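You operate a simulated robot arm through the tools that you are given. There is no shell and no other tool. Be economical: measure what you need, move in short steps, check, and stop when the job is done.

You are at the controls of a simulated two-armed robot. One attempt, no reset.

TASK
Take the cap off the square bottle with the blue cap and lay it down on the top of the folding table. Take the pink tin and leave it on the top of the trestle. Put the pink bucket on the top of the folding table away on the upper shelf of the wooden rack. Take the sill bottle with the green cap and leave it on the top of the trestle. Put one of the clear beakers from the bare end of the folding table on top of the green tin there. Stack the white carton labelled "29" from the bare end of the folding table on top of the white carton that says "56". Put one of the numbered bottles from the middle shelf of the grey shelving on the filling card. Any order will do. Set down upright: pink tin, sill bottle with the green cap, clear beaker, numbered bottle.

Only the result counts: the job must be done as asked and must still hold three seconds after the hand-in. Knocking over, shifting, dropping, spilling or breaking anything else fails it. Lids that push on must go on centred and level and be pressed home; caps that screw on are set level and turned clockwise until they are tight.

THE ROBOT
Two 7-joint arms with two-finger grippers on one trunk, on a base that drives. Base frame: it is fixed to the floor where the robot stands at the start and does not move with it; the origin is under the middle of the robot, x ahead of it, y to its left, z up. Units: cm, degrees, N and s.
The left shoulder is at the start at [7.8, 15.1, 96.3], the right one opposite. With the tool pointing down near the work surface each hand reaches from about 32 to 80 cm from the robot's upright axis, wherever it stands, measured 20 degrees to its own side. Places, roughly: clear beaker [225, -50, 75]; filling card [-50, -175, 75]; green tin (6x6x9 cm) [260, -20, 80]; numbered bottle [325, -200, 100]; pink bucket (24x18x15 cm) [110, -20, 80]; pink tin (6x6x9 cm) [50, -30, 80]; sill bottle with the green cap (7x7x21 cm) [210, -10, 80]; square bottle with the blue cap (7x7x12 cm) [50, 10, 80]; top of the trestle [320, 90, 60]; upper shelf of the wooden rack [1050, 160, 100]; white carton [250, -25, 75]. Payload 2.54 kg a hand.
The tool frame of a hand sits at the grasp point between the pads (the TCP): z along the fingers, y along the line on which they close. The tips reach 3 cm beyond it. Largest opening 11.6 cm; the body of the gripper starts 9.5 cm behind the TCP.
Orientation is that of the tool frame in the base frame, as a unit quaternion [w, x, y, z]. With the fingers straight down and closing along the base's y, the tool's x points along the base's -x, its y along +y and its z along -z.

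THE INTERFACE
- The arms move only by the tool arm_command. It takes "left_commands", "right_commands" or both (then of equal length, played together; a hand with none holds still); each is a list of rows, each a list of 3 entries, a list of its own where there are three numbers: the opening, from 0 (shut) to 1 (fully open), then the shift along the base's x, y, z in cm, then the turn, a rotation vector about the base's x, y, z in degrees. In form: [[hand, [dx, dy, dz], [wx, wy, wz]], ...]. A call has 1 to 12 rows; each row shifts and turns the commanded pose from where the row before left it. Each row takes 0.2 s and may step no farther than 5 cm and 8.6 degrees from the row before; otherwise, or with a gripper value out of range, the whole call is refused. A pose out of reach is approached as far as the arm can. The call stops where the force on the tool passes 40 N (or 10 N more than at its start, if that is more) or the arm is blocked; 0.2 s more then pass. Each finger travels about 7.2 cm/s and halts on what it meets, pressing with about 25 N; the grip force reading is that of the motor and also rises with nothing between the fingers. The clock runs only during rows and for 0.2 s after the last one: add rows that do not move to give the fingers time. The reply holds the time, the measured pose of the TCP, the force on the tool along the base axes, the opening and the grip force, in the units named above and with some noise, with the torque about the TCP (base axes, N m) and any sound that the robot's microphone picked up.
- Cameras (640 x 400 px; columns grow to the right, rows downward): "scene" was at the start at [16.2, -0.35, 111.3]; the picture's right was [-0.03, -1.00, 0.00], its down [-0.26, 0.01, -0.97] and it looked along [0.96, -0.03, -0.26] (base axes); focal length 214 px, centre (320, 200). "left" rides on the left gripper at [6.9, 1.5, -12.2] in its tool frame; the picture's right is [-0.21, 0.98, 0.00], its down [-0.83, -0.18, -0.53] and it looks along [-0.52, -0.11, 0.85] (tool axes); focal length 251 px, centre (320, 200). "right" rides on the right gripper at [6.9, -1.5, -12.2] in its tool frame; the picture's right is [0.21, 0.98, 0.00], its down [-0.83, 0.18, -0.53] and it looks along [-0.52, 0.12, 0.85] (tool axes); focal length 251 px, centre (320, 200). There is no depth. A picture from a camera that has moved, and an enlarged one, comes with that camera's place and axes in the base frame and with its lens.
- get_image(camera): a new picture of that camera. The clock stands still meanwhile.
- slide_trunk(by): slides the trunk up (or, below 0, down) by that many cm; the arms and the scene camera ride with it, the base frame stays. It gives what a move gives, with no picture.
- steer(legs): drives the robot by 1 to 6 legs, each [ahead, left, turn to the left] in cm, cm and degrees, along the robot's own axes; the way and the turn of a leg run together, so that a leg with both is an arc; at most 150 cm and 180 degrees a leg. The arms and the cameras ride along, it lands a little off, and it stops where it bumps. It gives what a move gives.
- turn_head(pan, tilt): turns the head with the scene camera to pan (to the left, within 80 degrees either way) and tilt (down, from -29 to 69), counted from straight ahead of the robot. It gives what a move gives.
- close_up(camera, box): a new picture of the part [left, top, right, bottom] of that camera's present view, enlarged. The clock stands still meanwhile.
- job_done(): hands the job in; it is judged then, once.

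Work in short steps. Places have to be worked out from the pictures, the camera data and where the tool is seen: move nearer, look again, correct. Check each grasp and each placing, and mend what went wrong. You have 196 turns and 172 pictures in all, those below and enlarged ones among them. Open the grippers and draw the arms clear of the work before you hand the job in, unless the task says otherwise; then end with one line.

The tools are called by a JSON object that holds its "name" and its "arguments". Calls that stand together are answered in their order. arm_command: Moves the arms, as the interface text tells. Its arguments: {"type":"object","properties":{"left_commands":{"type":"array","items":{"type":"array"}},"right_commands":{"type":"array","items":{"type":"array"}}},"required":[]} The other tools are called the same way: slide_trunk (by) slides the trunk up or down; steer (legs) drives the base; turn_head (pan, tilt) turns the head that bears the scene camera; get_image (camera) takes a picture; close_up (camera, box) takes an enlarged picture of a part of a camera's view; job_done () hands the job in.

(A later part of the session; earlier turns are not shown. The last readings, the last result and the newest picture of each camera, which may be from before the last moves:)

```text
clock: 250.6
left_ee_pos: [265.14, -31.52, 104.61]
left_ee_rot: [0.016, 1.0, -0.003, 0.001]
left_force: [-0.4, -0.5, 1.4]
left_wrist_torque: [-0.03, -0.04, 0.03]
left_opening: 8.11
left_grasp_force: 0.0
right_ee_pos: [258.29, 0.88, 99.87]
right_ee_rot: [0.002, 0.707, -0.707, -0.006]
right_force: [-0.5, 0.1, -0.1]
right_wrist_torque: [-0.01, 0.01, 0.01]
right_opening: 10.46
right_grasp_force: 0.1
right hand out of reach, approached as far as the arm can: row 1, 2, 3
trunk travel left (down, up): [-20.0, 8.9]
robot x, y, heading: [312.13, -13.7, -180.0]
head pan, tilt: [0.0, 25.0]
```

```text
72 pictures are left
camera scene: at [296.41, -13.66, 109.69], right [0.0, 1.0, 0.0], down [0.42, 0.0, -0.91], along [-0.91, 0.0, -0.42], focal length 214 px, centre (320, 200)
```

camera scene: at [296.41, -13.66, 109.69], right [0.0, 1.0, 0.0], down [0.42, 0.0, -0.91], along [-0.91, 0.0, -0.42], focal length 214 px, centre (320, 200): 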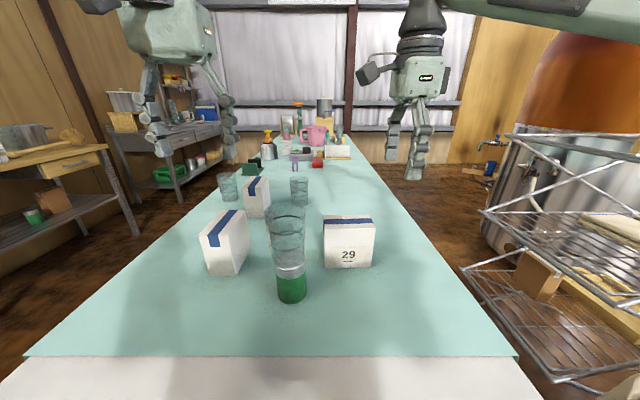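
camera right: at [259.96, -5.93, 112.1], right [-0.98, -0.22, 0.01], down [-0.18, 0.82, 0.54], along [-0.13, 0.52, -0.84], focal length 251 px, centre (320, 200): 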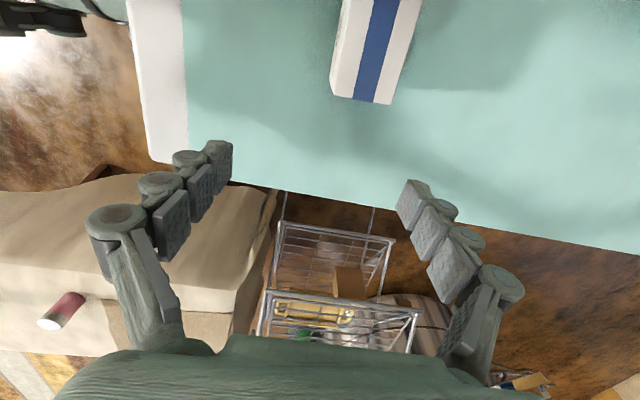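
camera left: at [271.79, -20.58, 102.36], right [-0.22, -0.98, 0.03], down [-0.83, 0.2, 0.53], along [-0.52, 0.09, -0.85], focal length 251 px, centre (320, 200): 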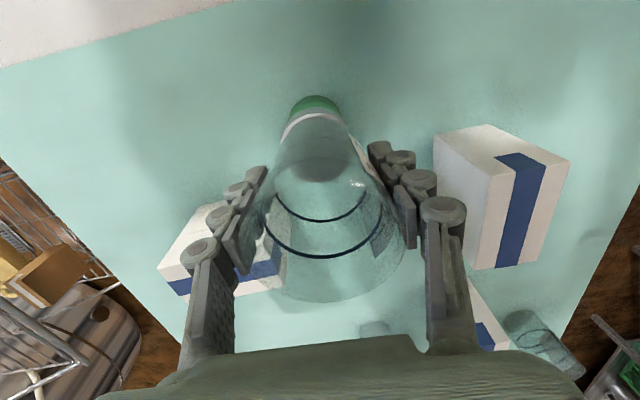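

I had the strafe direction wrong: at heading 180 the right arm needs the robot at lower y. I move the hand outward, then shift the robot 14 cm to its left.

{"name": "arm_command", "arguments": {"right_commands": [[0.9, [0, 3, 1], [0, 0, 0]], [0.9, [0, 3, 1], [0, 0, 0]], [0.9, [0, 3, 1], [0, 0, 0]]]}}

{"name": "steer", "arguments": {"legs": [[0, 14, 0]]}}

{"name": "arm_command", "arguments": {"right_commands": [[0.9, [-1.3, -1, -2], [0, 0, 0]], [0.9, [-1.3, -1, -2], [0, 0, 0]], [0.9, [-1.2, -0.6, -2], [0, 0, 0]], [0.9, [0, 0, 0], [0, 0, 0]]]}}

{"name": "get_image", "arguments": {"camera": "right"}}

```text
clock: 251.4
left_ee_pos: [265.12, -31.45, 104.63]
left_ee_rot: [0.016, 1.0, -0.002, 0.0]
left_force: [0.0, 1.1, -0.6]
left_wrist_torque: [0.0, -0.01, -0.03]
left_opening: 8.1
left_grasp_force: 0.1
right_ee_pos: [258.22, 9.94, 103.0]
right_ee_rot: [0.002, 0.708, -0.707, -0.005]
right_force: [0.7, 0.5, -0.5]
right_wrist_torque: [0.02, 0.01, -0.02]
right_opening: 10.42
right_grasp_force: 0.0
trunk travel left (down, up): [-20.0, 8.9]
robot x, y, heading: [311.93, -13.38, -180.0]
head pan, tilt: [0.0, 25.0]
```

```text
clock: 253.4
left_ee_pos: [265.2, -45.39, 104.64]
left_ee_rot: [0.015, 1.0, -0.002, 0.0]
left_force: [0.9, -0.3, -0.6]
left_wrist_torque: [-0.02, -0.01, -0.04]
left_opening: 8.13
left_grasp_force: 0.1
right_ee_pos: [258.23, -4.11, 103.08]
right_ee_rot: [0.001, 0.708, -0.706, -0.006]
right_force: [0.9, -0.4, -0.4]
right_wrist_torque: [-0.01, -0.04, 0.01]
right_opening: 10.45
right_grasp_force: 0.0
trunk travel left (down, up): [-20.0, 8.9]
robot x, y, heading: [312.44, -27.49, 179.8]
head pan, tilt: [0.0, 25.0]
```

```text
clock: 254.4
left_ee_pos: [265.01, -45.38, 104.73]
left_ee_rot: [0.017, 1.0, -0.003, 0.0]
left_force: [-1.0, -1.4, -0.4]
left_wrist_torque: [-0.03, 0.02, 0.01]
left_opening: 8.1
left_grasp_force: 0.1
right_ee_pos: [254.47, -6.64, 96.97]
right_ee_rot: [0.003, 0.708, -0.706, -0.005]
right_force: [0.6, 0.7, 0.0]
right_wrist_torque: [-0.03, -0.04, 0.0]
right_opening: 10.42
right_grasp_force: 0.1
trunk travel left (down, up): [-20.0, 8.9]
robot x, y, heading: [312.01, -27.54, 180.0]
head pan, tilt: [0.0, 25.0]
```

```text
71 pictures are left
camera right: at [256.13, -13.6, 109.14], right [-0.98, -0.22, 0.01], down [-0.18, 0.82, 0.54], along [-0.12, 0.52, -0.84], focal length 251 px, centre (320, 200)
```

right: 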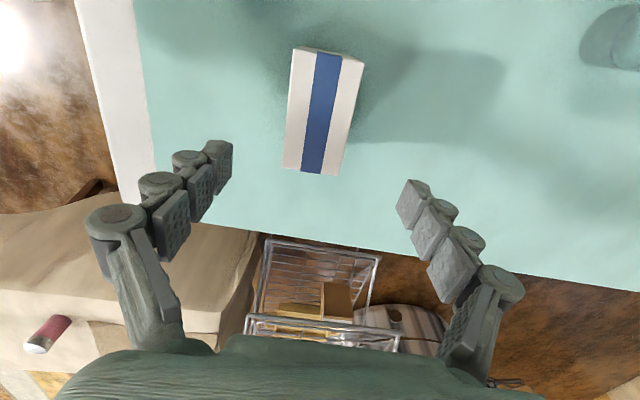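

Now it's in reach, with the carton's top centre at (254.6, -7.6). I centre, lower to TCP z≈80.5 and grip.

{"name": "arm_command", "arguments": {"right_commands": [[0.75, [0.1, -0.8, -2], [0, 0, 0]], [0.75, [0, 0, -4], [0, 0, 0]], [0.75, [0, 0, -4], [0, 0, 0]], [0.75, [0, 0, -4], [0, 0, 0]], [0.75, [0, 0, -2.5], [0, 0, 0]], [0.5, [0, 0, 0], [0, 0, 0]], [0.3, [0, 0, 0], [0, 0, 0]], [0.3, [0, 0, 0], [0, 0, 0]], [0.3, [0, 0, 0], [0, 0, 0]]]}}

{"name": "get_image", "arguments": {"camera": "right"}}

```text
clock: 256.4
left_ee_pos: [265.14, -45.39, 104.56]
left_ee_rot: [0.015, 1.0, -0.003, 0.002]
left_force: [-0.2, 0.4, 0.4]
left_wrist_torque: [0.02, 0.01, 0.0]
left_opening: 8.12
left_grasp_force: 0.0
right_ee_pos: [254.56, -7.5, 80.46]
right_ee_rot: [0.003, 0.707, -0.707, -0.005]
right_force: [0.0, 0.0, 0.9]
right_wrist_torque: [0.03, 0.0, -0.02]
right_opening: 6.2
right_grasp_force: 25.2
trunk travel left (down, up): [-20.0, 8.9]
robot x, y, heading: [312.29, -27.36, 180.1]
head pan, tilt: [0.0, 25.0]
```

```text
70 pictures are left
camera right: at [256.23, -14.41, 92.58], right [-0.98, -0.22, 0.01], down [-0.18, 0.82, 0.54], along [-0.12, 0.52, -0.84], focal length 251 px, centre (320, 200)
```

right: 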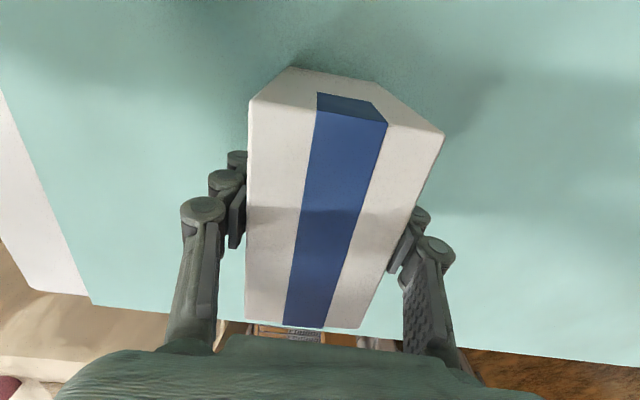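

The carton is gripped at 6.2 cm. I lift it well above the beaker.

{"name": "arm_command", "arguments": {"right_commands": [[0.3, [0, 0, 1], [0, 0, 0]], [0.3, [0, 0, 4], [0, 0, 0]], [0.3, [0, 0, 4], [0, 0, 0]], [0.3, [0, 0, 4], [0, 0, 0]], [0.3, [0, 0, 4], [0, 0, 0]], [0.3, [0, 0, 4], [0, 0, 0]], [0.3, [0, 1, 4], [0, 0, 0]], [0.3, [0, 1, 1.5], [0, 0, 0]]]}}

{"name": "arm_command", "arguments": {"right_commands": [[0.3, [0, 0, 0], [0, 0, 8.2]], [0.3, [0, 0, 0], [0, 0, 8.2]], [0.3, [0, 0, 0], [0, 0, 8.2]], [0.3, [0, 0, 0], [0, 0, 8.2]], [0.3, [0, 0, 0], [0, 0, 8.2]], [0.3, [0, 0, 0], [0, 0, 8.2]], [0.3, [0, 0, 0], [0, 0, 8.2]], [0.3, [0, 0, 0], [0, 0, 8.2]], [0.3, [0, 0, 0], [0, 0, 8.2]], [0.3, [0, 0, 0], [0, 0, 8.2]], [0.3, [0, 0, 0], [0, 0, 8]]]}}

{"name": "get_image", "arguments": {"camera": "scene"}}

```text
clock: 258.2
left_ee_pos: [265.17, -45.43, 104.65]
left_ee_rot: [0.015, 1.0, -0.002, 0.001]
left_force: [0.0, 0.1, 0.7]
left_wrist_torque: [-0.02, -0.04, 0.03]
left_opening: 8.12
left_grasp_force: 0.0
right_ee_pos: [254.86, -5.26, 106.64]
right_ee_rot: [-0.004, -0.707, 0.707, 0.005]
right_force: [-0.5, -1.1, -2.2]
right_wrist_torque: [0.01, 0.02, -0.01]
right_opening: 6.2
right_grasp_force: 24.7
right hand out of reach, approached as far as the arm can: row 8
trunk travel left (down, up): [-20.0, 8.9]
robot x, y, heading: [312.29, -27.63, 180.1]
head pan, tilt: [0.0, 25.0]
```

```text
clock: 260.6
left_ee_pos: [265.18, -45.44, 104.52]
left_ee_rot: [0.016, 1.0, -0.003, 0.0]
left_force: [-0.5, -0.1, -0.6]
left_wrist_torque: [-0.02, -0.03, -0.01]
left_opening: 8.11
left_grasp_force: 0.0
right_ee_pos: [254.96, -5.26, 106.71]
right_ee_rot: [0.005, 1.0, 0.002, -0.003]
right_force: [-0.8, -0.1, -2.5]
right_wrist_torque: [0.02, -0.03, 0.0]
right_opening: 6.21
right_grasp_force: 25.2
trunk travel left (down, up): [-20.0, 8.9]
robot x, y, heading: [312.52, -27.47, 180.3]
head pan, tilt: [0.0, 25.0]
```

```text
69 pictures are left
camera scene: at [296.39, -27.7, 109.69], right [0.0, 1.0, 0.0], down [0.42, 0.0, -0.91], along [-0.91, 0.0, -0.42], focal length 214 px, centre (320, 200)
```

scene: 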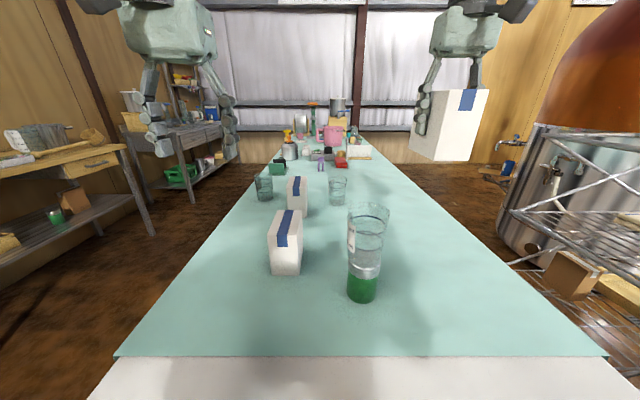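

Carton 56's front face is at x≈259.3, centred at y≈-35.3. I strafe left 30 cm and look at the alignment with the right camera and the head.

{"name": "steer", "arguments": {"legs": [[0, 30, -0.3]]}}

{"name": "get_image", "arguments": {"camera": "right"}}

{"name": "close_up", "arguments": {"camera": "scene", "box": [270, 60, 470, 310]}}

```text
clock: 264.1
left_ee_pos: [264.93, -75.28, 104.52]
left_ee_rot: [0.015, 1.0, -0.006, 0.0]
left_force: [0.5, -0.4, 0.2]
left_wrist_torque: [-0.01, -0.02, 0.0]
left_opening: 8.12
left_grasp_force: 0.1
right_ee_pos: [254.87, -35.04, 106.61]
right_ee_rot: [0.006, 1.0, -0.001, -0.001]
right_force: [0.0, 0.5, -2.5]
right_wrist_torque: [-0.01, -0.02, 0.0]
right_opening: 6.17
right_grasp_force: 25.0
trunk travel left (down, up): [-20.0, 8.9]
robot x, y, heading: [312.26, -57.65, 179.8]
head pan, tilt: [0.0, 25.0]
```

```text
68 pictures are left
camera right: at [261.93, -33.31, 118.83], right [0.21, -0.98, 0.01], down [-0.82, -0.17, 0.54], along [-0.53, -0.12, -0.84], focal length 251 px, centre (320, 200)
```

right: 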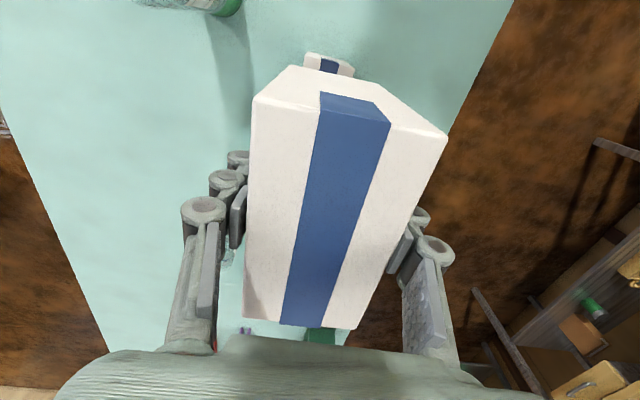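

```text
1.60 times, centred on (370, 185) of scene
camera zoom: at [296.31, -57.67, 109.69], right [0.01, 1.0, 0.0], down [0.42, 0.0, -0.91], along [-0.91, 0.0, -0.42], focal length 343 px, centre (240, 224)
```

zoom: 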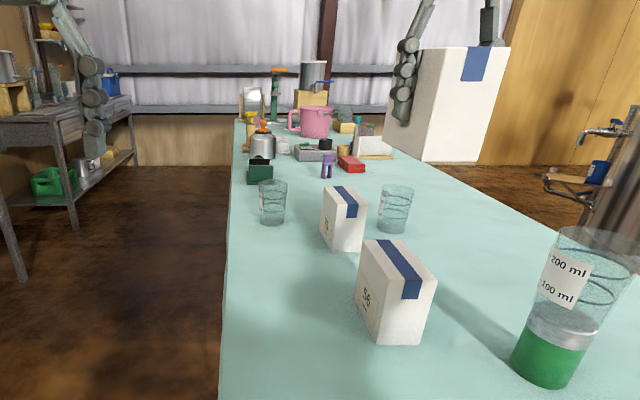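

The held carton is aligned with carton 56, centred near (254.5, -35.3). I lower to just above contact, expected at TCP z≈92.

{"name": "arm_command", "arguments": {"right_commands": [[0.3, [-0.3, -0.3, -4], [0, 0, 0]], [0.3, [0, 0, -4], [0, 0, 0]], [0.3, [0, 0, -3], [0, 0, 0]], [0.3, [0, 0, -1.5], [0, 0, 0]], [0.3, [0, 0, 0], [0, 0, 0]]]}}

{"name": "close_up", "arguments": {"camera": "scene", "box": [320, 110, 470, 290]}}

{"name": "get_image", "arguments": {"camera": "right"}}

```text
clock: 265.3
left_ee_pos: [265.0, -75.18, 104.55]
left_ee_rot: [0.015, 1.0, -0.006, 0.0]
left_force: [0.3, -0.6, 0.6]
left_wrist_torque: [-0.01, -0.03, 0.01]
left_opening: 8.12
left_grasp_force: 0.0
right_ee_pos: [254.65, -35.24, 94.18]
right_ee_rot: [0.006, 1.0, -0.002, -0.002]
right_force: [0.7, 0.2, -3.0]
right_wrist_torque: [0.0, 0.02, 0.03]
right_opening: 6.15
right_grasp_force: 25.2
trunk travel left (down, up): [-20.0, 8.9]
robot x, y, heading: [312.18, -57.44, 179.8]
head pan, tilt: [0.0, 25.0]
```

```text
2.22 times, centred on (395, 200) of scene
camera zoom: at [296.31, -57.66, 109.69], right [0.01, 1.0, 0.0], down [0.42, 0.0, -0.91], along [-0.91, 0.0, -0.42], focal length 477 px, centre (153, 200)
```

zoom: 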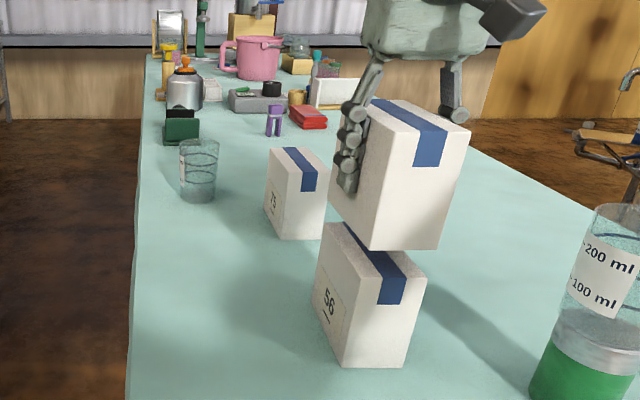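

```text
65 pictures are left
camera right: at [261.65, -33.54, 106.34], right [0.21, -0.98, 0.01], down [-0.82, -0.17, 0.54], along [-0.53, -0.12, -0.84], focal length 251 px, centre (320, 200)
```

right: 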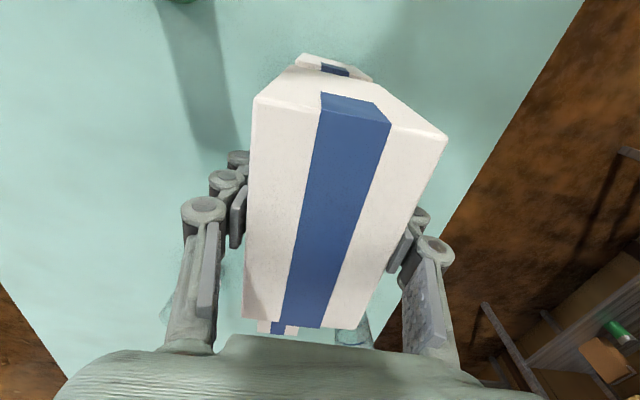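

The right camera shows carton 56's front face centred at y≈-35.4, so the alignment is within about 0.5 cm. I make a small correction and lower to contact.

{"name": "arm_command", "arguments": {"right_commands": [[0.3, [0.3, -0.4, -0.8], [0, 0, 0]], [0.3, [0, 0, -0.6], [0, 0, 0]], [0.3, [0, 0, -0.4], [0, 0, 0]], [0.3, [0, 0, -0.3], [0, 0, 0]], [0.3, [0, 0, 0], [0, 0, 0]]]}}

{"name": "close_up", "arguments": {"camera": "scene", "box": [320, 110, 470, 290]}}

```text
clock: 266.5
left_ee_pos: [264.95, -75.25, 104.53]
left_ee_rot: [0.016, 1.0, -0.005, 0.0]
left_force: [0.3, 0.8, -0.6]
left_wrist_torque: [0.02, -0.01, -0.01]
left_opening: 8.13
left_grasp_force: 0.0
right_ee_pos: [254.82, -35.65, 91.99]
right_ee_rot: [0.007, 1.0, -0.001, -0.001]
right_force: [0.4, 0.6, -2.8]
right_wrist_torque: [-0.01, 0.0, 0.02]
right_opening: 6.15
right_grasp_force: 25.8
trunk travel left (down, up): [-20.0, 8.9]
robot x, y, heading: [312.05, -57.87, 179.5]
head pan, tilt: [0.0, 25.0]
```

```text
2.22 times, centred on (395, 200) of scene
camera zoom: at [296.31, -57.66, 109.69], right [0.01, 1.0, 0.0], down [0.42, 0.0, -0.91], along [-0.91, 0.0, -0.42], focal length 477 px, centre (153, 200)
```

zoom: 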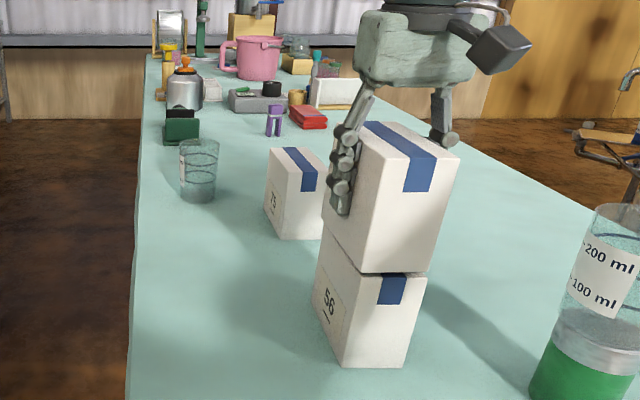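

{"name": "arm_command", "arguments": {"right_commands": [[0.3, [0.1, -0.2, -0.3], [0, 0, 0]], [0.3, [0, 0, -0.3], [0, 0, 0]], [0.3, [0, 0, 0], [0, 0, 0]]]}}

```text
clock: 267.3
left_ee_pos: [265.03, -75.29, 104.63]
left_ee_rot: [0.016, 1.0, -0.005, 0.001]
left_force: [0.6, 0.0, -0.2]
left_wrist_torque: [-0.02, -0.01, 0.03]
left_opening: 8.11
left_grasp_force: 0.0
right_ee_pos: [255.17, -35.89, 91.52]
right_ee_rot: [0.005, 1.0, -0.002, -0.002]
right_force: [-0.3, 1.2, -3.0]
right_wrist_torque: [-0.05, -0.02, 0.0]
right_opening: 6.12
right_grasp_force: 25.2
trunk travel left (down, up): [-20.0, 8.9]
robot x, y, heading: [312.23, -57.44, 179.7]
head pan, tilt: [0.0, 25.0]
```

{"name": "arm_command", "arguments": {"right_commands": [[0.3, [0, 0, -0.3], [0, 0, 0]], [0.3, [0, 0, -0.2], [0, 0, 0]], [0.3, [0, 0, 0], [0, 0, 0]]]}}

{"name": "close_up", "arguments": {"camera": "scene", "box": [340, 150, 430, 280]}}

```text
clock: 268.1
left_ee_pos: [265.11, -75.28, 104.65]
left_ee_rot: [0.015, 1.0, -0.005, 0.0]
left_force: [-0.3, -0.3, 0.3]
left_wrist_torque: [-0.01, 0.0, 0.01]
left_opening: 8.12
left_grasp_force: 0.0
right_ee_pos: [255.1, -35.95, 91.47]
right_ee_rot: [0.006, 1.0, -0.002, -0.006]
right_force: [-3.3, 3.5, 21.7]
right_wrist_torque: [0.16, 0.1, 0.24]
right_opening: 6.18
right_grasp_force: 24.6
trunk travel left (down, up): [-20.0, 8.9]
robot x, y, heading: [312.67, -57.78, 179.6]
head pan, tilt: [0.0, 25.0]
```

```text
3.08 times, centred on (385, 215) of scene
camera zoom: at [296.46, -57.7, 109.75], right [0.01, 1.0, 0.0], down [0.42, 0.0, -0.91], along [-0.91, 0.01, -0.42], focal length 660 px, centre (120, 154)
```

zoom: 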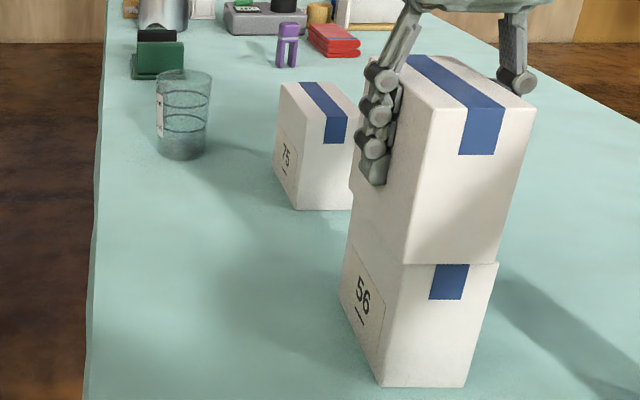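

It's in contact and well aligned. I ease off, release and rise.

{"name": "arm_command", "arguments": {"right_commands": [[0.3, [0, 0, 0.15], [0, 0, 0]], [0.58, [0, 0, 0], [0, 0, 0]], [0.65, [0, 0, 0], [0, 0, 0]], [0.7, [0, 0, 0], [0, 0, 0]], [0.7, [0, 0, 2], [0, 0, 0]], [0.7, [0, 0, 4], [0, 0, 0]], [0.7, [0, 0, 4], [0, 0, 0]], [0.7, [0, 0, 4], [0, 0, 0]], [0.7, [2, 0, 2], [0, 0, 0]], [0.7, [4, 0, 0], [0, 0, 0]]]}}

{"name": "get_image", "arguments": {"camera": "scene"}}

```text
clock: 270.3
left_ee_pos: [264.99, -75.25, 104.74]
left_ee_rot: [0.016, 1.0, -0.005, 0.001]
left_force: [-0.5, -0.2, 0.2]
left_wrist_torque: [0.0, 0.02, -0.04]
left_opening: 8.12
left_grasp_force: 0.1
right_ee_pos: [261.27, -35.97, 107.12]
right_ee_rot: [0.006, 1.0, -0.002, -0.002]
right_force: [-0.1, -0.8, -0.6]
right_wrist_torque: [0.0, 0.01, -0.01]
right_opening: 8.14
right_grasp_force: 0.0
trunk travel left (down, up): [-20.0, 8.9]
robot x, y, heading: [312.25, -57.68, 179.8]
head pan, tilt: [0.0, 25.0]
```

```text
62 pictures are left
camera scene: at [296.38, -57.65, 109.7], right [0.01, 1.0, 0.0], down [0.42, 0.0, -0.91], along [-0.91, 0.0, -0.42], focal length 214 px, centre (320, 200)
```

scene: 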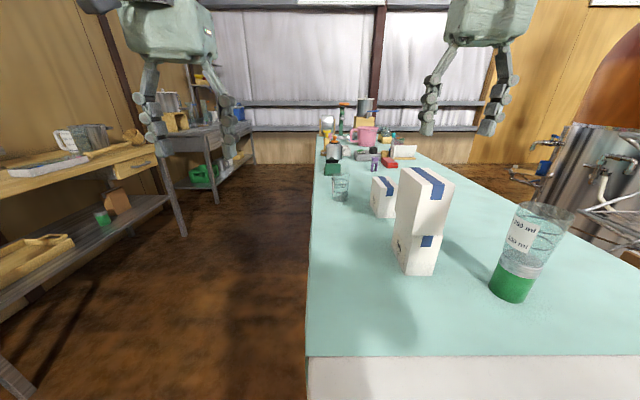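

The cartons are stacked. Next is a numbered bottle, so I back off, turn to face the grey shelving and look.

{"name": "steer", "arguments": {"legs": [[-15, 0, 0], [0, 0, 90], [55, -22, 0]]}}

{"name": "turn_head", "arguments": {"pan": 0, "tilt": 10}}

{"name": "get_image", "arguments": {"camera": "scene"}}

```text
clock: 278.6
left_ee_pos: [322.11, -160.08, 104.52]
left_ee_rot: [0.01, 0.711, 0.703, 0.011]
left_force: [-0.3, -0.3, 1.0]
left_wrist_torque: [0.01, 0.01, -0.01]
left_opening: 8.14
left_grasp_force: 0.1
right_ee_pos: [282.92, -163.74, 107.04]
right_ee_rot: [0.005, 0.71, 0.705, 0.003]
right_force: [-0.1, 1.0, 0.4]
right_wrist_torque: [0.03, -0.02, -0.01]
right_opening: 8.12
right_grasp_force: 0.0
trunk travel left (down, up): [-20.0, 8.9]
robot x, y, heading: [304.93, -112.48, -90.4]
head pan, tilt: [0.0, 25.0]
```

```text
clock: 279.3
left_ee_pos: [322.19, -159.89, 104.72]
left_ee_rot: [0.011, 0.711, 0.703, 0.011]
left_force: [0.5, 0.2, -0.1]
left_wrist_torque: [-0.03, -0.01, 0.0]
left_opening: 8.14
left_grasp_force: 0.0
right_ee_pos: [282.83, -163.6, 107.13]
right_ee_rot: [0.006, 0.71, 0.704, 0.002]
right_force: [0.0, 0.2, -0.5]
right_wrist_torque: [0.02, 0.01, 0.03]
right_opening: 8.15
right_grasp_force: 0.1
trunk travel left (down, up): [-20.0, 8.9]
robot x, y, heading: [304.63, -112.72, -90.6]
head pan, tilt: [0.0, 10.0]
```

```text
61 pictures are left
camera scene: at [304.69, -128.75, 112.12], right [-1.0, 0.01, 0.0], down [0.0, 0.17, -0.98], along [-0.01, -0.98, -0.17], focal length 214 px, centre (320, 200)
```

scene: 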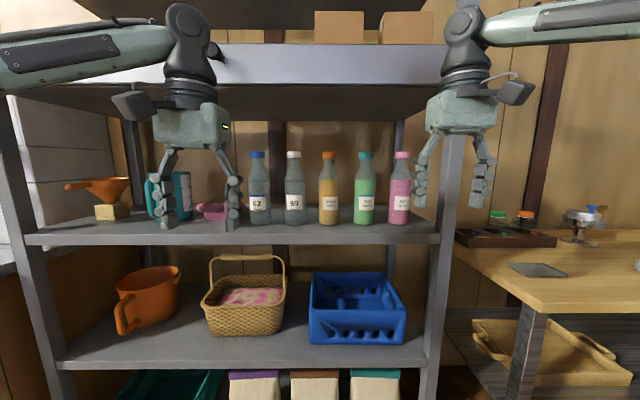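

{"name": "close_up", "arguments": {"camera": "scene", "box": [220, 140, 430, 250]}}

```text
3.05 times, centred on (325, 195) of scene
camera zoom: at [304.69, -128.75, 112.12], right [-1.0, 0.01, 0.0], down [0.0, 0.17, -0.98], along [-0.01, -0.98, -0.17], focal length 654 px, centre (305, 215)
```

zoom: 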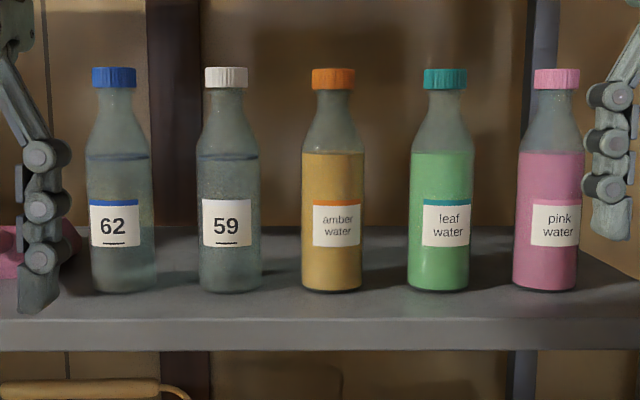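

The numbered ones are 62 and 59, the others being "amber/leaf/pink water". Triangulating, bottle 59 stands at (311.7, -192.3) on the shelf at z≈93.5, top ≈115.5. I tilt the right hand to about 69° while extending it in front of the shelf, and pull the left hand back.

{"name": "arm_command", "arguments": {"left_commands": [[0.7, [0, 1.5, 0.5], [0, 0, 0]], [0.7, [0, 1.5, 0.5], [0, 0, 0]], [0.7, [0, 1.5, 0.5], [0, 0, 0]], [0.7, [0, 1.5, 0.5], [0, 0, 0]], [0.7, [0, 1.5, 0], [0, 0, 0]], [0.7, [0, 1.5, 0], [0, 0, 0]], [0.7, [0, 0, 0], [0, 0, 0]], [0.7, [0, 0, 0], [0, 0, 0]]], "right_commands": [[0.69, [0, -1.1, -0.6], [-8.55, 0, 0]], [0.69, [0, -1.1, -0.6], [-8.55, 0, 0]], [0.69, [0, -1.1, -0.6], [-8.55, 0, 0]], [0.69, [0, -1.1, -0.6], [-8.55, 0, 0]], [0.69, [0, -1.1, -0.6], [-8.55, 0, 0]], [0.69, [0, -1.1, -0.6], [-8.55, 0, 0]], [0.69, [0, -1.1, -0.6], [-8.55, 0, 0]], [0.69, [0, -1.1, -0.6], [-8.55, 0, 0]]]}}

{"name": "get_image", "arguments": {"camera": "scene"}}

```text
clock: 281.1
left_ee_pos: [322.24, -151.08, 106.54]
left_ee_rot: [0.011, 0.712, 0.702, 0.012]
left_force: [0.3, 0.1, -0.6]
left_wrist_torque: [0.01, 0.01, 0.01]
left_opening: 8.12
left_grasp_force: 0.1
right_ee_pos: [282.81, -172.38, 102.28]
right_ee_rot: [0.405, 0.583, 0.584, -0.393]
right_force: [0.0, 1.1, -0.7]
right_wrist_torque: [0.02, 0.01, -0.01]
right_opening: 8.02
right_grasp_force: 0.1
trunk travel left (down, up): [-20.0, 8.9]
robot x, y, heading: [304.91, -112.42, -90.5]
head pan, tilt: [0.0, 10.0]
```

```text
59 pictures are left
camera scene: at [304.67, -128.78, 112.13], right [-1.0, 0.01, 0.0], down [0.0, 0.17, -0.98], along [-0.01, -0.98, -0.17], focal length 214 px, centre (320, 200)
```

scene: 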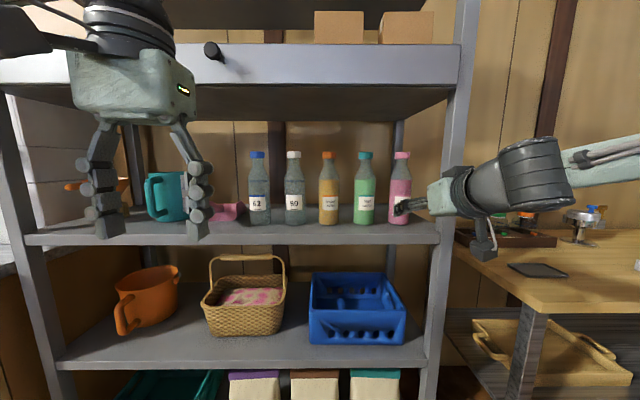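

The hand is clear of the shelf. I shift the robot 24 cm left (+x) to line up with bottle 59.

{"name": "steer", "arguments": {"legs": [[0, 24, 0.5]]}}

{"name": "arm_command", "arguments": {"right_commands": [[0.69, [2.5, 0, 0], [0, 0, 0]], [0.69, [2.4, 0, 0], [0, 0, 0]], [0.69, [0, 0, 0], [0, 0, 0]]]}}

{"name": "get_image", "arguments": {"camera": "right"}}

```text
clock: 284.0
left_ee_pos: [346.46, -151.03, 106.57]
left_ee_rot: [0.01, 0.709, 0.705, 0.013]
left_force: [-0.7, 0.2, -0.5]
left_wrist_torque: [0.01, 0.01, 0.0]
left_opening: 8.11
left_grasp_force: 0.0
right_ee_pos: [307.33, -172.6, 102.25]
right_ee_rot: [0.406, 0.58, 0.588, -0.391]
right_force: [-0.8, 0.4, -1.1]
right_wrist_torque: [0.01, 0.0, 0.02]
right_opening: 8.02
right_grasp_force: 0.1
trunk travel left (down, up): [-20.0, 8.9]
robot x, y, heading: [328.44, -112.64, -89.8]
head pan, tilt: [0.0, 10.0]
```

```text
clock: 284.8
left_ee_pos: [346.35, -150.95, 106.53]
left_ee_rot: [0.01, 0.709, 0.706, 0.011]
left_force: [-0.8, 0.1, 0.2]
left_wrist_torque: [0.01, -0.01, -0.05]
left_opening: 8.12
left_grasp_force: 0.2
right_ee_pos: [312.38, -172.69, 102.36]
right_ee_rot: [0.406, 0.581, 0.586, -0.393]
right_force: [0.4, 0.1, 0.0]
right_wrist_torque: [-0.03, 0.05, 0.0]
right_opening: 7.99
right_grasp_force: 0.0
trunk travel left (down, up): [-20.0, 8.9]
robot x, y, heading: [328.15, -112.79, -90.1]
head pan, tilt: [0.0, 10.0]
```

```text
58 pictures are left
camera right: at [310.61, -158.75, 100.27], right [0.98, 0.09, -0.19], down [0.17, 0.2, 0.97], along [0.13, -0.98, 0.18], focal length 251 px, centre (320, 200)
```

right: 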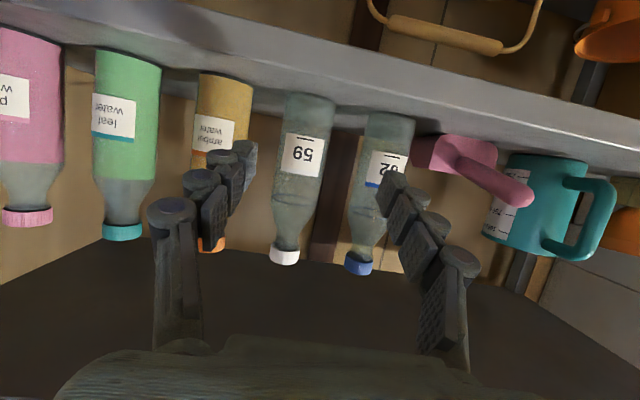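

Bottle 59 is at x≈311.4. I shift the hand 1 cm and drive 13 cm forward so the fingers just reach its front.

{"name": "arm_command", "arguments": {"right_commands": [[0.72, [-1, 0, 0], [0, 0, 0]], [0.72, [0, 0, 0], [0, 0, 0]]]}}

{"name": "steer", "arguments": {"legs": [[13, 0, 0]]}}

{"name": "get_image", "arguments": {"camera": "right"}}

```text
clock: 285.4
left_ee_pos: [346.42, -150.93, 106.62]
left_ee_rot: [0.01, 0.709, 0.705, 0.012]
left_force: [0.9, 0.4, 0.1]
left_wrist_torque: [0.01, 0.03, 0.01]
left_opening: 8.11
left_grasp_force: 0.0
right_ee_pos: [311.34, -172.73, 102.28]
right_ee_rot: [0.406, 0.58, 0.588, -0.392]
right_force: [0.7, -0.2, -0.6]
right_wrist_torque: [0.02, -0.02, -0.02]
right_opening: 8.36
right_grasp_force: 0.0
trunk travel left (down, up): [-20.0, 8.9]
robot x, y, heading: [328.56, -112.79, -89.9]
head pan, tilt: [0.0, 10.0]
```

```text
clock: 286.7
left_ee_pos: [346.42, -163.86, 106.59]
left_ee_rot: [0.01, 0.708, 0.706, 0.011]
left_force: [0.0, -0.5, -0.5]
left_wrist_torque: [0.01, -0.04, 0.0]
left_opening: 8.12
left_grasp_force: 0.1
right_ee_pos: [311.25, -185.63, 102.28]
right_ee_rot: [0.404, 0.582, 0.587, -0.392]
right_force: [-0.6, -0.6, -0.4]
right_wrist_torque: [-0.03, 0.0, -0.03]
right_opening: 8.34
right_grasp_force: 0.0
trunk travel left (down, up): [-20.0, 8.9]
robot x, y, heading: [329.17, -125.26, -90.1]
head pan, tilt: [0.0, 10.0]
```

```text
57 pictures are left
camera right: at [309.69, -171.74, 100.23], right [0.98, 0.1, -0.19], down [0.17, 0.2, 0.97], along [0.13, -0.98, 0.18], focal length 251 px, centre (320, 200)
```

right: 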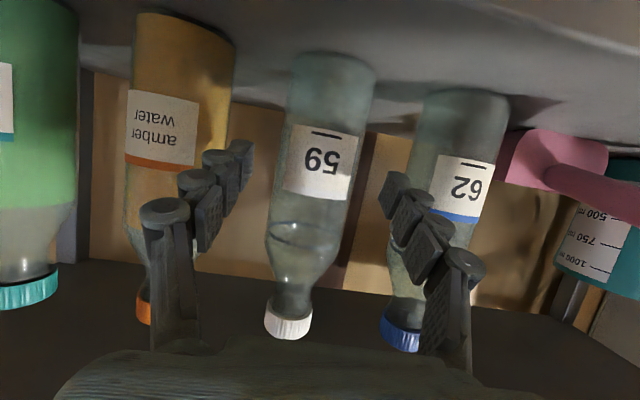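

It's centred between the fingers. I go forward 7.2 cm and close.

{"name": "arm_command", "arguments": {"right_commands": [[0.72, [0, -2.4, 0], [0, 0, 0]], [0.72, [0.1, -2.4, 0], [0, 0, 0]], [0.72, [0, -2.4, 0], [0, 0, 0]], [0.72, [0, 0, 0], [0, 0, 0]], [0.45, [0, 0, 0], [0, 0, 0]], [0.35, [0, 0, 0], [0, 0, 0]], [0.35, [0, 0, 0], [0, 0, 0]], [0.35, [0, 0, 0], [0, 0, 0]]]}}

{"name": "get_image", "arguments": {"camera": "right"}}

```text
clock: 288.5
left_ee_pos: [346.5, -163.74, 106.61]
left_ee_rot: [0.009, 0.709, 0.706, 0.011]
left_force: [1.0, -0.1, -0.7]
left_wrist_torque: [0.01, -0.03, 0.03]
left_opening: 8.1
left_grasp_force: 0.1
right_ee_pos: [311.57, -192.89, 102.36]
right_ee_rot: [0.406, 0.58, 0.588, -0.392]
right_force: [-0.6, -0.4, 0.5]
right_wrist_torque: [-0.05, 0.05, 0.0]
right_opening: 5.82
right_grasp_force: 25.4
trunk travel left (down, up): [-20.0, 8.9]
robot x, y, heading: [328.55, -125.62, -90.0]
head pan, tilt: [0.0, 10.0]
```

```text
56 pictures are left
camera right: at [309.75, -178.9, 100.24], right [0.98, 0.1, -0.19], down [0.17, 0.2, 0.97], along [0.13, -0.98, 0.18], focal length 251 px, centre (320, 200)
```

right: 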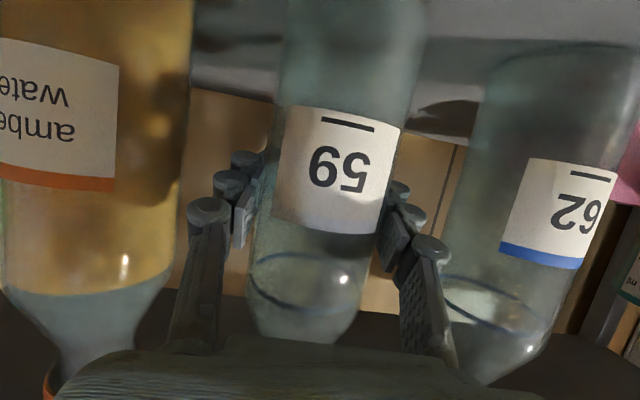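

Bottle 59 is gripped. I lift 3.5 cm, draw it straight out, then back the robot off.

{"name": "arm_command", "arguments": {"right_commands": [[0.35, [0, 0, 1], [0, 0, 0]], [0.35, [0, 0, 1.5], [0, 0, 0]], [0.35, [0, 0, 1], [0, 0, 0]], [0.35, [0, 2.5, 0], [0, 0, 0]], [0.35, [0, 2.5, 0], [0, 0, 0]], [0.35, [0, 2.5, 0], [0, 0, 0]], [0.35, [0, 0, 0], [0, 0, 0]]]}}

{"name": "steer", "arguments": {"legs": [[-16, 0, 0]]}}

{"name": "get_image", "arguments": {"camera": "scene"}}

```text
clock: 290.1
left_ee_pos: [346.55, -163.74, 106.6]
left_ee_rot: [0.01, 0.709, 0.705, 0.012]
left_force: [0.2, -0.2, -0.6]
left_wrist_torque: [0.0, 0.04, -0.02]
left_opening: 8.1
left_grasp_force: 0.0
right_ee_pos: [311.56, -185.3, 105.8]
right_ee_rot: [0.405, 0.58, 0.588, -0.392]
right_force: [0.1, 0.1, -1.0]
right_wrist_torque: [0.0, -0.01, 0.01]
right_opening: 5.84
right_grasp_force: 24.8
trunk travel left (down, up): [-20.0, 8.9]
robot x, y, heading: [328.73, -125.46, -89.7]
head pan, tilt: [0.0, 10.0]
```

```text
clock: 291.5
left_ee_pos: [346.55, -147.84, 106.6]
left_ee_rot: [0.011, 0.709, 0.705, 0.012]
left_force: [1.0, 0.7, -0.1]
left_wrist_torque: [-0.05, -0.02, -0.01]
left_opening: 8.09
left_grasp_force: 0.0
right_ee_pos: [311.49, -169.31, 105.82]
right_ee_rot: [0.407, 0.579, 0.587, -0.392]
right_force: [0.6, 0.0, -0.2]
right_wrist_torque: [0.01, -0.02, -0.03]
right_opening: 5.84
right_grasp_force: 24.9
trunk travel left (down, up): [-20.0, 8.9]
robot x, y, heading: [328.62, -109.8, -89.9]
head pan, tilt: [0.0, 10.0]
```

```text
55 pictures are left
camera scene: at [328.75, -125.74, 112.14], right [-1.0, 0.0, 0.0], down [0.0, 0.17, -0.98], along [0.0, -0.98, -0.17], focal length 214 px, centre (320, 200)
```

scene: 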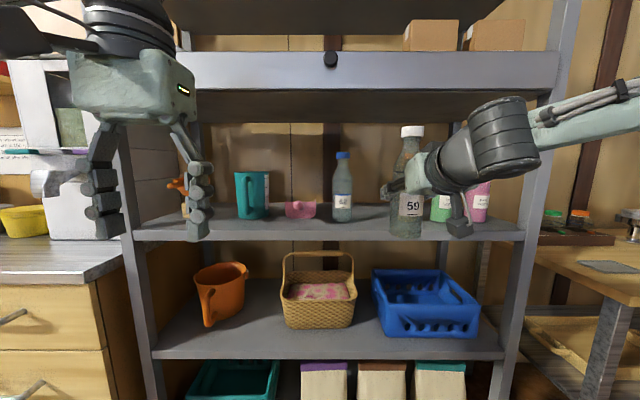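

Bottle 59 is out and the others are undisturbed. I turn to heading 180 and drive down the lane to the filling-card bench.

{"name": "steer", "arguments": {"legs": [[0, 0, -90], [150, 0, 0], [150, 0, 0], [30, -5, 0], [0, 0, 90]]}}

{"name": "turn_head", "arguments": {"pan": -20, "tilt": 20}}

{"name": "get_image", "arguments": {"camera": "scene"}}

```text
clock: 315.5
left_ee_pos: [18.17, -153.07, 106.59]
left_ee_rot: [0.01, 0.688, 0.726, 0.012]
left_force: [0.1, 0.8, 0.0]
left_wrist_torque: [-0.02, -0.02, 0.03]
left_opening: 8.11
left_grasp_force: 0.0
right_ee_pos: [-15.6, -176.64, 105.76]
right_ee_rot: [0.416, 0.564, 0.603, -0.381]
right_force: [-0.1, 0.0, -0.4]
right_wrist_torque: [-0.02, 0.01, -0.01]
right_opening: 5.81
right_grasp_force: 25.1
trunk travel left (down, up): [-20.0, 8.9]
robot x, y, heading: [-1.95, -116.16, -87.0]
head pan, tilt: [0.0, 10.0]
```

```text
clock: 316.4
left_ee_pos: [18.11, -153.14, 106.61]
left_ee_rot: [0.01, 0.688, 0.726, 0.013]
left_force: [0.7, -0.1, 0.1]
left_wrist_torque: [0.0, 0.03, -0.02]
left_opening: 8.12
left_grasp_force: 0.2
right_ee_pos: [-15.48, -176.74, 105.77]
right_ee_rot: [0.416, 0.564, 0.604, -0.38]
right_force: [-0.3, -1.2, -0.9]
right_wrist_torque: [0.0, -0.03, 0.02]
right_opening: 5.84
right_grasp_force: 24.7
trunk travel left (down, up): [-20.0, 8.9]
robot x, y, heading: [-1.92, -116.3, -86.9]
head pan, tilt: [-20.0, 20.0]
```

```text
54 pictures are left
camera scene: at [-4.02, -131.78, 110.5], right [-0.96, 0.29, 0.0], down [0.1, 0.33, -0.94], along [-0.27, -0.9, -0.34], focal length 214 px, centre (320, 200)
```

scene: 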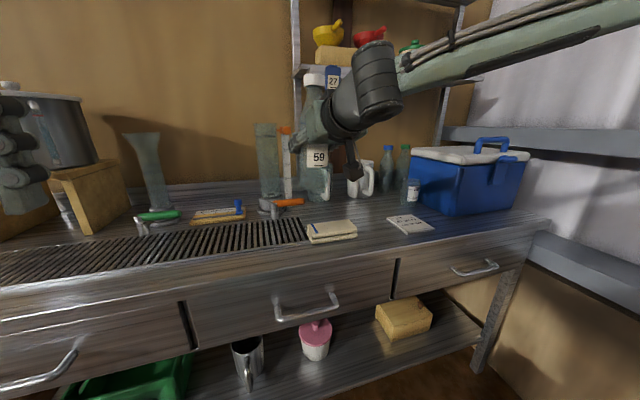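

{"name": "close_up", "arguments": {"camera": "scene", "box": [290, 130, 540, 270]}}

```text
2.56 times, centred on (415, 200) of scene
camera zoom: at [-4.02, -131.78, 110.5], right [-0.96, 0.29, 0.0], down [0.1, 0.33, -0.94], along [-0.27, -0.9, -0.34], focal length 549 px, centre (77, 200)
```

zoom: 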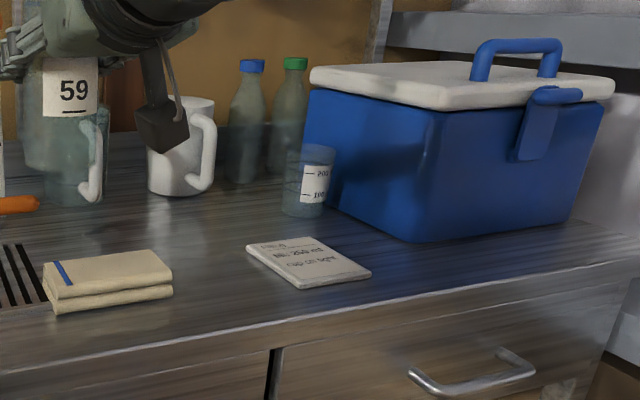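

The filling card lies at about (-57, -191) on the bench at z≈75, whose front edge is at y≈-176. I reposition so the bottle comes above the card.

{"name": "steer", "arguments": {"legs": [[0, -38, -3], [10, 0, 0]]}}

{"name": "get_image", "arguments": {"camera": "right"}}

{"name": "get_image", "arguments": {"camera": "scene"}}

```text
clock: 321.3
left_ee_pos: [-22.21, -165.22, 106.56]
left_ee_rot: [0.01, 0.708, 0.706, 0.013]
left_force: [-0.6, 0.0, 0.0]
left_wrist_torque: [0.06, -0.03, -0.03]
left_opening: 8.12
left_grasp_force: 0.0
right_ee_pos: [-57.07, -186.96, 105.7]
right_ee_rot: [0.405, 0.581, 0.587, -0.393]
right_force: [0.3, -0.1, -0.3]
right_wrist_torque: [-0.01, -0.01, 0.01]
right_opening: 5.86
right_grasp_force: 25.3
trunk travel left (down, up): [-20.0, 8.9]
robot x, y, heading: [-40.09, -127.01, -89.7]
head pan, tilt: [-20.0, 20.0]
```

```text
52 pictures are left
camera right: at [-58.88, -173.01, 103.73], right [0.98, 0.1, -0.19], down [0.17, 0.2, 0.97], along [0.13, -0.97, 0.18], focal length 251 px, centre (320, 200)
```

right: 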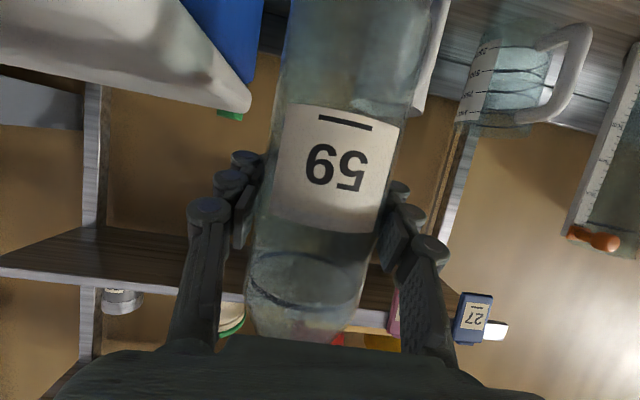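

```text
51 pictures are left
camera scene: at [-43.17, -142.76, 110.48], right [-0.94, 0.34, 0.0], down [0.12, 0.32, -0.94], along [-0.32, -0.88, -0.34], focal length 214 px, centre (320, 200)
```

scene: 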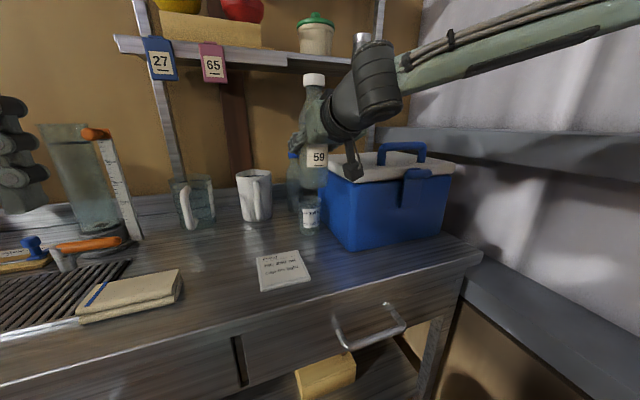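

Triangulating the two views puts the bench at z≈79.7 and the card at (-49.2, -182.3). I shift the base to put the bottle above it and check again.

{"name": "steer", "arguments": {"legs": [[-4.6, 7.7, 0]]}}

{"name": "turn_head", "arguments": {"pan": -10, "tilt": 30}}

{"name": "get_image", "arguments": {"camera": "scene"}}

```text
clock: 322.7
left_ee_pos: [-14.57, -160.62, 106.62]
left_ee_rot: [0.011, 0.707, 0.707, 0.012]
left_force: [-0.2, 1.0, -0.2]
left_wrist_torque: [-0.02, -0.04, -0.01]
left_opening: 8.12
left_grasp_force: 0.0
right_ee_pos: [-49.49, -182.23, 105.82]
right_ee_rot: [0.405, 0.58, 0.587, -0.393]
right_force: [-0.4, 1.1, -0.5]
right_wrist_torque: [-0.02, -0.01, -0.01]
right_opening: 5.82
right_grasp_force: 24.8
trunk travel left (down, up): [-20.0, 8.9]
robot x, y, heading: [-32.57, -122.31, -89.8]
head pan, tilt: [-20.0, 20.0]
```

```text
clock: 323.5
left_ee_pos: [-14.49, -160.61, 106.71]
left_ee_rot: [0.01, 0.707, 0.707, 0.012]
left_force: [0.3, 0.1, 0.4]
left_wrist_torque: [-0.02, -0.02, 0.01]
left_opening: 8.13
left_grasp_force: 0.0
right_ee_pos: [-49.48, -182.26, 105.83]
right_ee_rot: [0.405, 0.58, 0.588, -0.392]
right_force: [0.6, -0.8, -0.2]
right_wrist_torque: [0.01, 0.0, -0.01]
right_opening: 5.83
right_grasp_force: 25.1
trunk travel left (down, up): [-20.0, 8.9]
robot x, y, heading: [-32.93, -122.33, -89.9]
head pan, tilt: [-10.0, 30.0]
```

```text
50 pictures are left
camera scene: at [-33.93, -138.23, 108.9], right [-0.99, 0.17, 0.0], down [0.08, 0.49, -0.87], along [-0.15, -0.85, -0.5], focal length 214 px, centre (320, 200)
```

scene: 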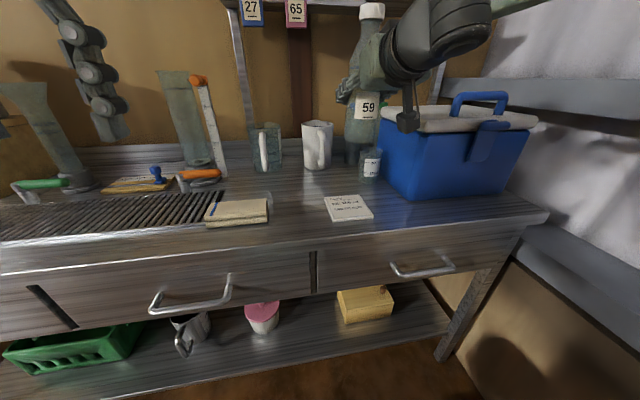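

This is consistent: the card is at (-49, -182) with its top near z≈80.4. I lower the bottle towards TCP z≈90 and then probe for contact.

{"name": "arm_command", "arguments": {"right_commands": [[0.35, [0.2, 0.1, -4], [0, 0, 0]], [0.35, [0.2, 0, -4], [0, 0, 0]], [0.35, [0, 0, -4], [0, 0, 0]], [0.35, [0, 0, -2], [0, 0, 0]], [0.35, [0, 0, 0], [0, 0, 0]]]}}

{"name": "get_image", "arguments": {"camera": "scene"}}

```text
clock: 324.7
left_ee_pos: [-14.61, -160.74, 106.51]
left_ee_rot: [0.011, 0.707, 0.707, 0.012]
left_force: [0.0, -0.8, -0.5]
left_wrist_torque: [0.0, 0.01, 0.02]
left_opening: 8.09
left_grasp_force: 0.1
right_ee_pos: [-49.1, -182.09, 91.76]
right_ee_rot: [0.405, 0.58, 0.588, -0.391]
right_force: [0.0, -0.6, -1.2]
right_wrist_torque: [0.0, 0.02, 0.04]
right_opening: 5.83
right_grasp_force: 25.0
trunk travel left (down, up): [-20.0, 8.9]
robot x, y, heading: [-32.51, -122.47, -89.6]
head pan, tilt: [-10.0, 30.0]
```

```text
49 pictures are left
camera scene: at [-33.92, -138.22, 108.89], right [-0.99, 0.17, 0.0], down [0.08, 0.49, -0.87], along [-0.15, -0.85, -0.5], focal length 214 px, centre (320, 200)
```

scene: 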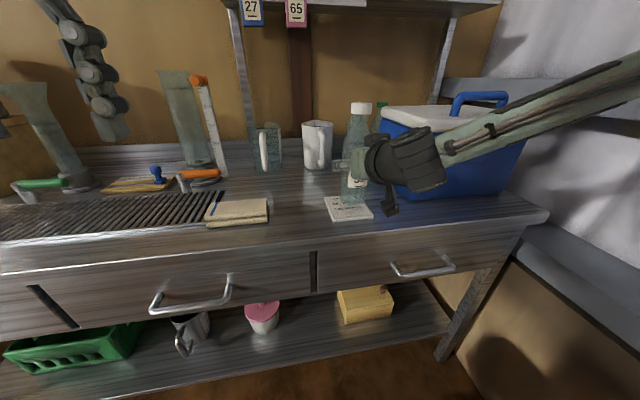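

{"name": "arm_command", "arguments": {"right_commands": [[0.35, [0, 0, -0.8], [0, 0, 0]], [0.35, [0, 0, -0.6], [0, 0, 0]], [0.35, [0, 0, -0.4], [0, 0, 0]], [0.35, [0, 0, -0.3], [0, 0, 0]], [0.35, [0, 0, 0], [0, 0, 0]]]}}

{"name": "close_up", "arguments": {"camera": "scene", "box": [290, 80, 450, 240]}}

```text
clock: 325.9
left_ee_pos: [-14.53, -160.61, 106.49]
left_ee_rot: [0.011, 0.707, 0.707, 0.012]
left_force: [-0.4, -0.4, -0.4]
left_wrist_torque: [0.03, 0.01, 0.01]
left_opening: 8.12
left_grasp_force: 0.0
right_ee_pos: [-49.03, -182.05, 89.71]
right_ee_rot: [0.405, 0.58, 0.588, -0.391]
right_force: [1.1, 0.1, -0.2]
right_wrist_torque: [-0.07, 0.0, -0.02]
right_opening: 5.86
right_grasp_force: 24.8
trunk travel left (down, up): [-20.0, 8.9]
robot x, y, heading: [-32.62, -122.35, -89.7]
head pan, tilt: [-10.0, 30.0]
```

```text
2.50 times, centred on (370, 160) of scene
camera zoom: at [-33.93, -138.23, 108.89], right [-0.99, 0.17, 0.0], down [0.08, 0.49, -0.87], along [-0.15, -0.85, -0.5], focal length 536 px, centre (195, 300)
```

zoom: 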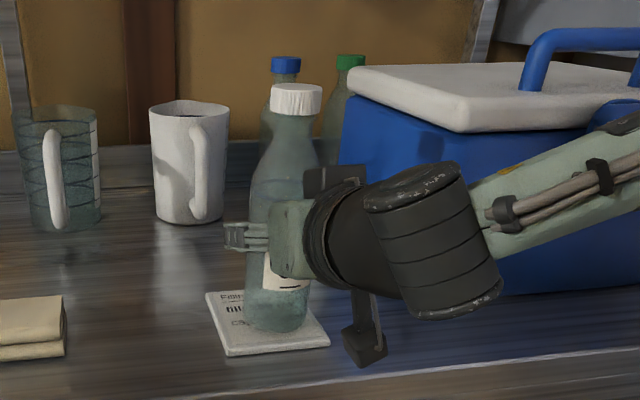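

The bottle is over the card and nearly touching. I continue down in small steps.

{"name": "arm_command", "arguments": {"right_commands": [[0.35, [0, 0, -0.3], [0, 0, 0]], [0.35, [0, 0, -0.3], [0, 0, 0]], [0.35, [0, 0, 0], [0, 0, 0]]]}}

```text
clock: 326.7
left_ee_pos: [-14.58, -160.67, 106.62]
left_ee_rot: [0.01, 0.707, 0.707, 0.011]
left_force: [-0.1, -0.2, -0.7]
left_wrist_torque: [0.04, -0.02, -0.02]
left_opening: 8.12
left_grasp_force: 0.0
right_ee_pos: [-49.05, -182.09, 89.21]
right_ee_rot: [0.407, 0.579, 0.587, -0.393]
right_force: [-0.1, -0.2, 4.7]
right_wrist_torque: [0.04, 0.1, 0.02]
right_opening: 5.84
right_grasp_force: 26.0
trunk travel left (down, up): [-20.0, 8.9]
robot x, y, heading: [-32.52, -122.13, -89.7]
head pan, tilt: [-10.0, 30.0]
```

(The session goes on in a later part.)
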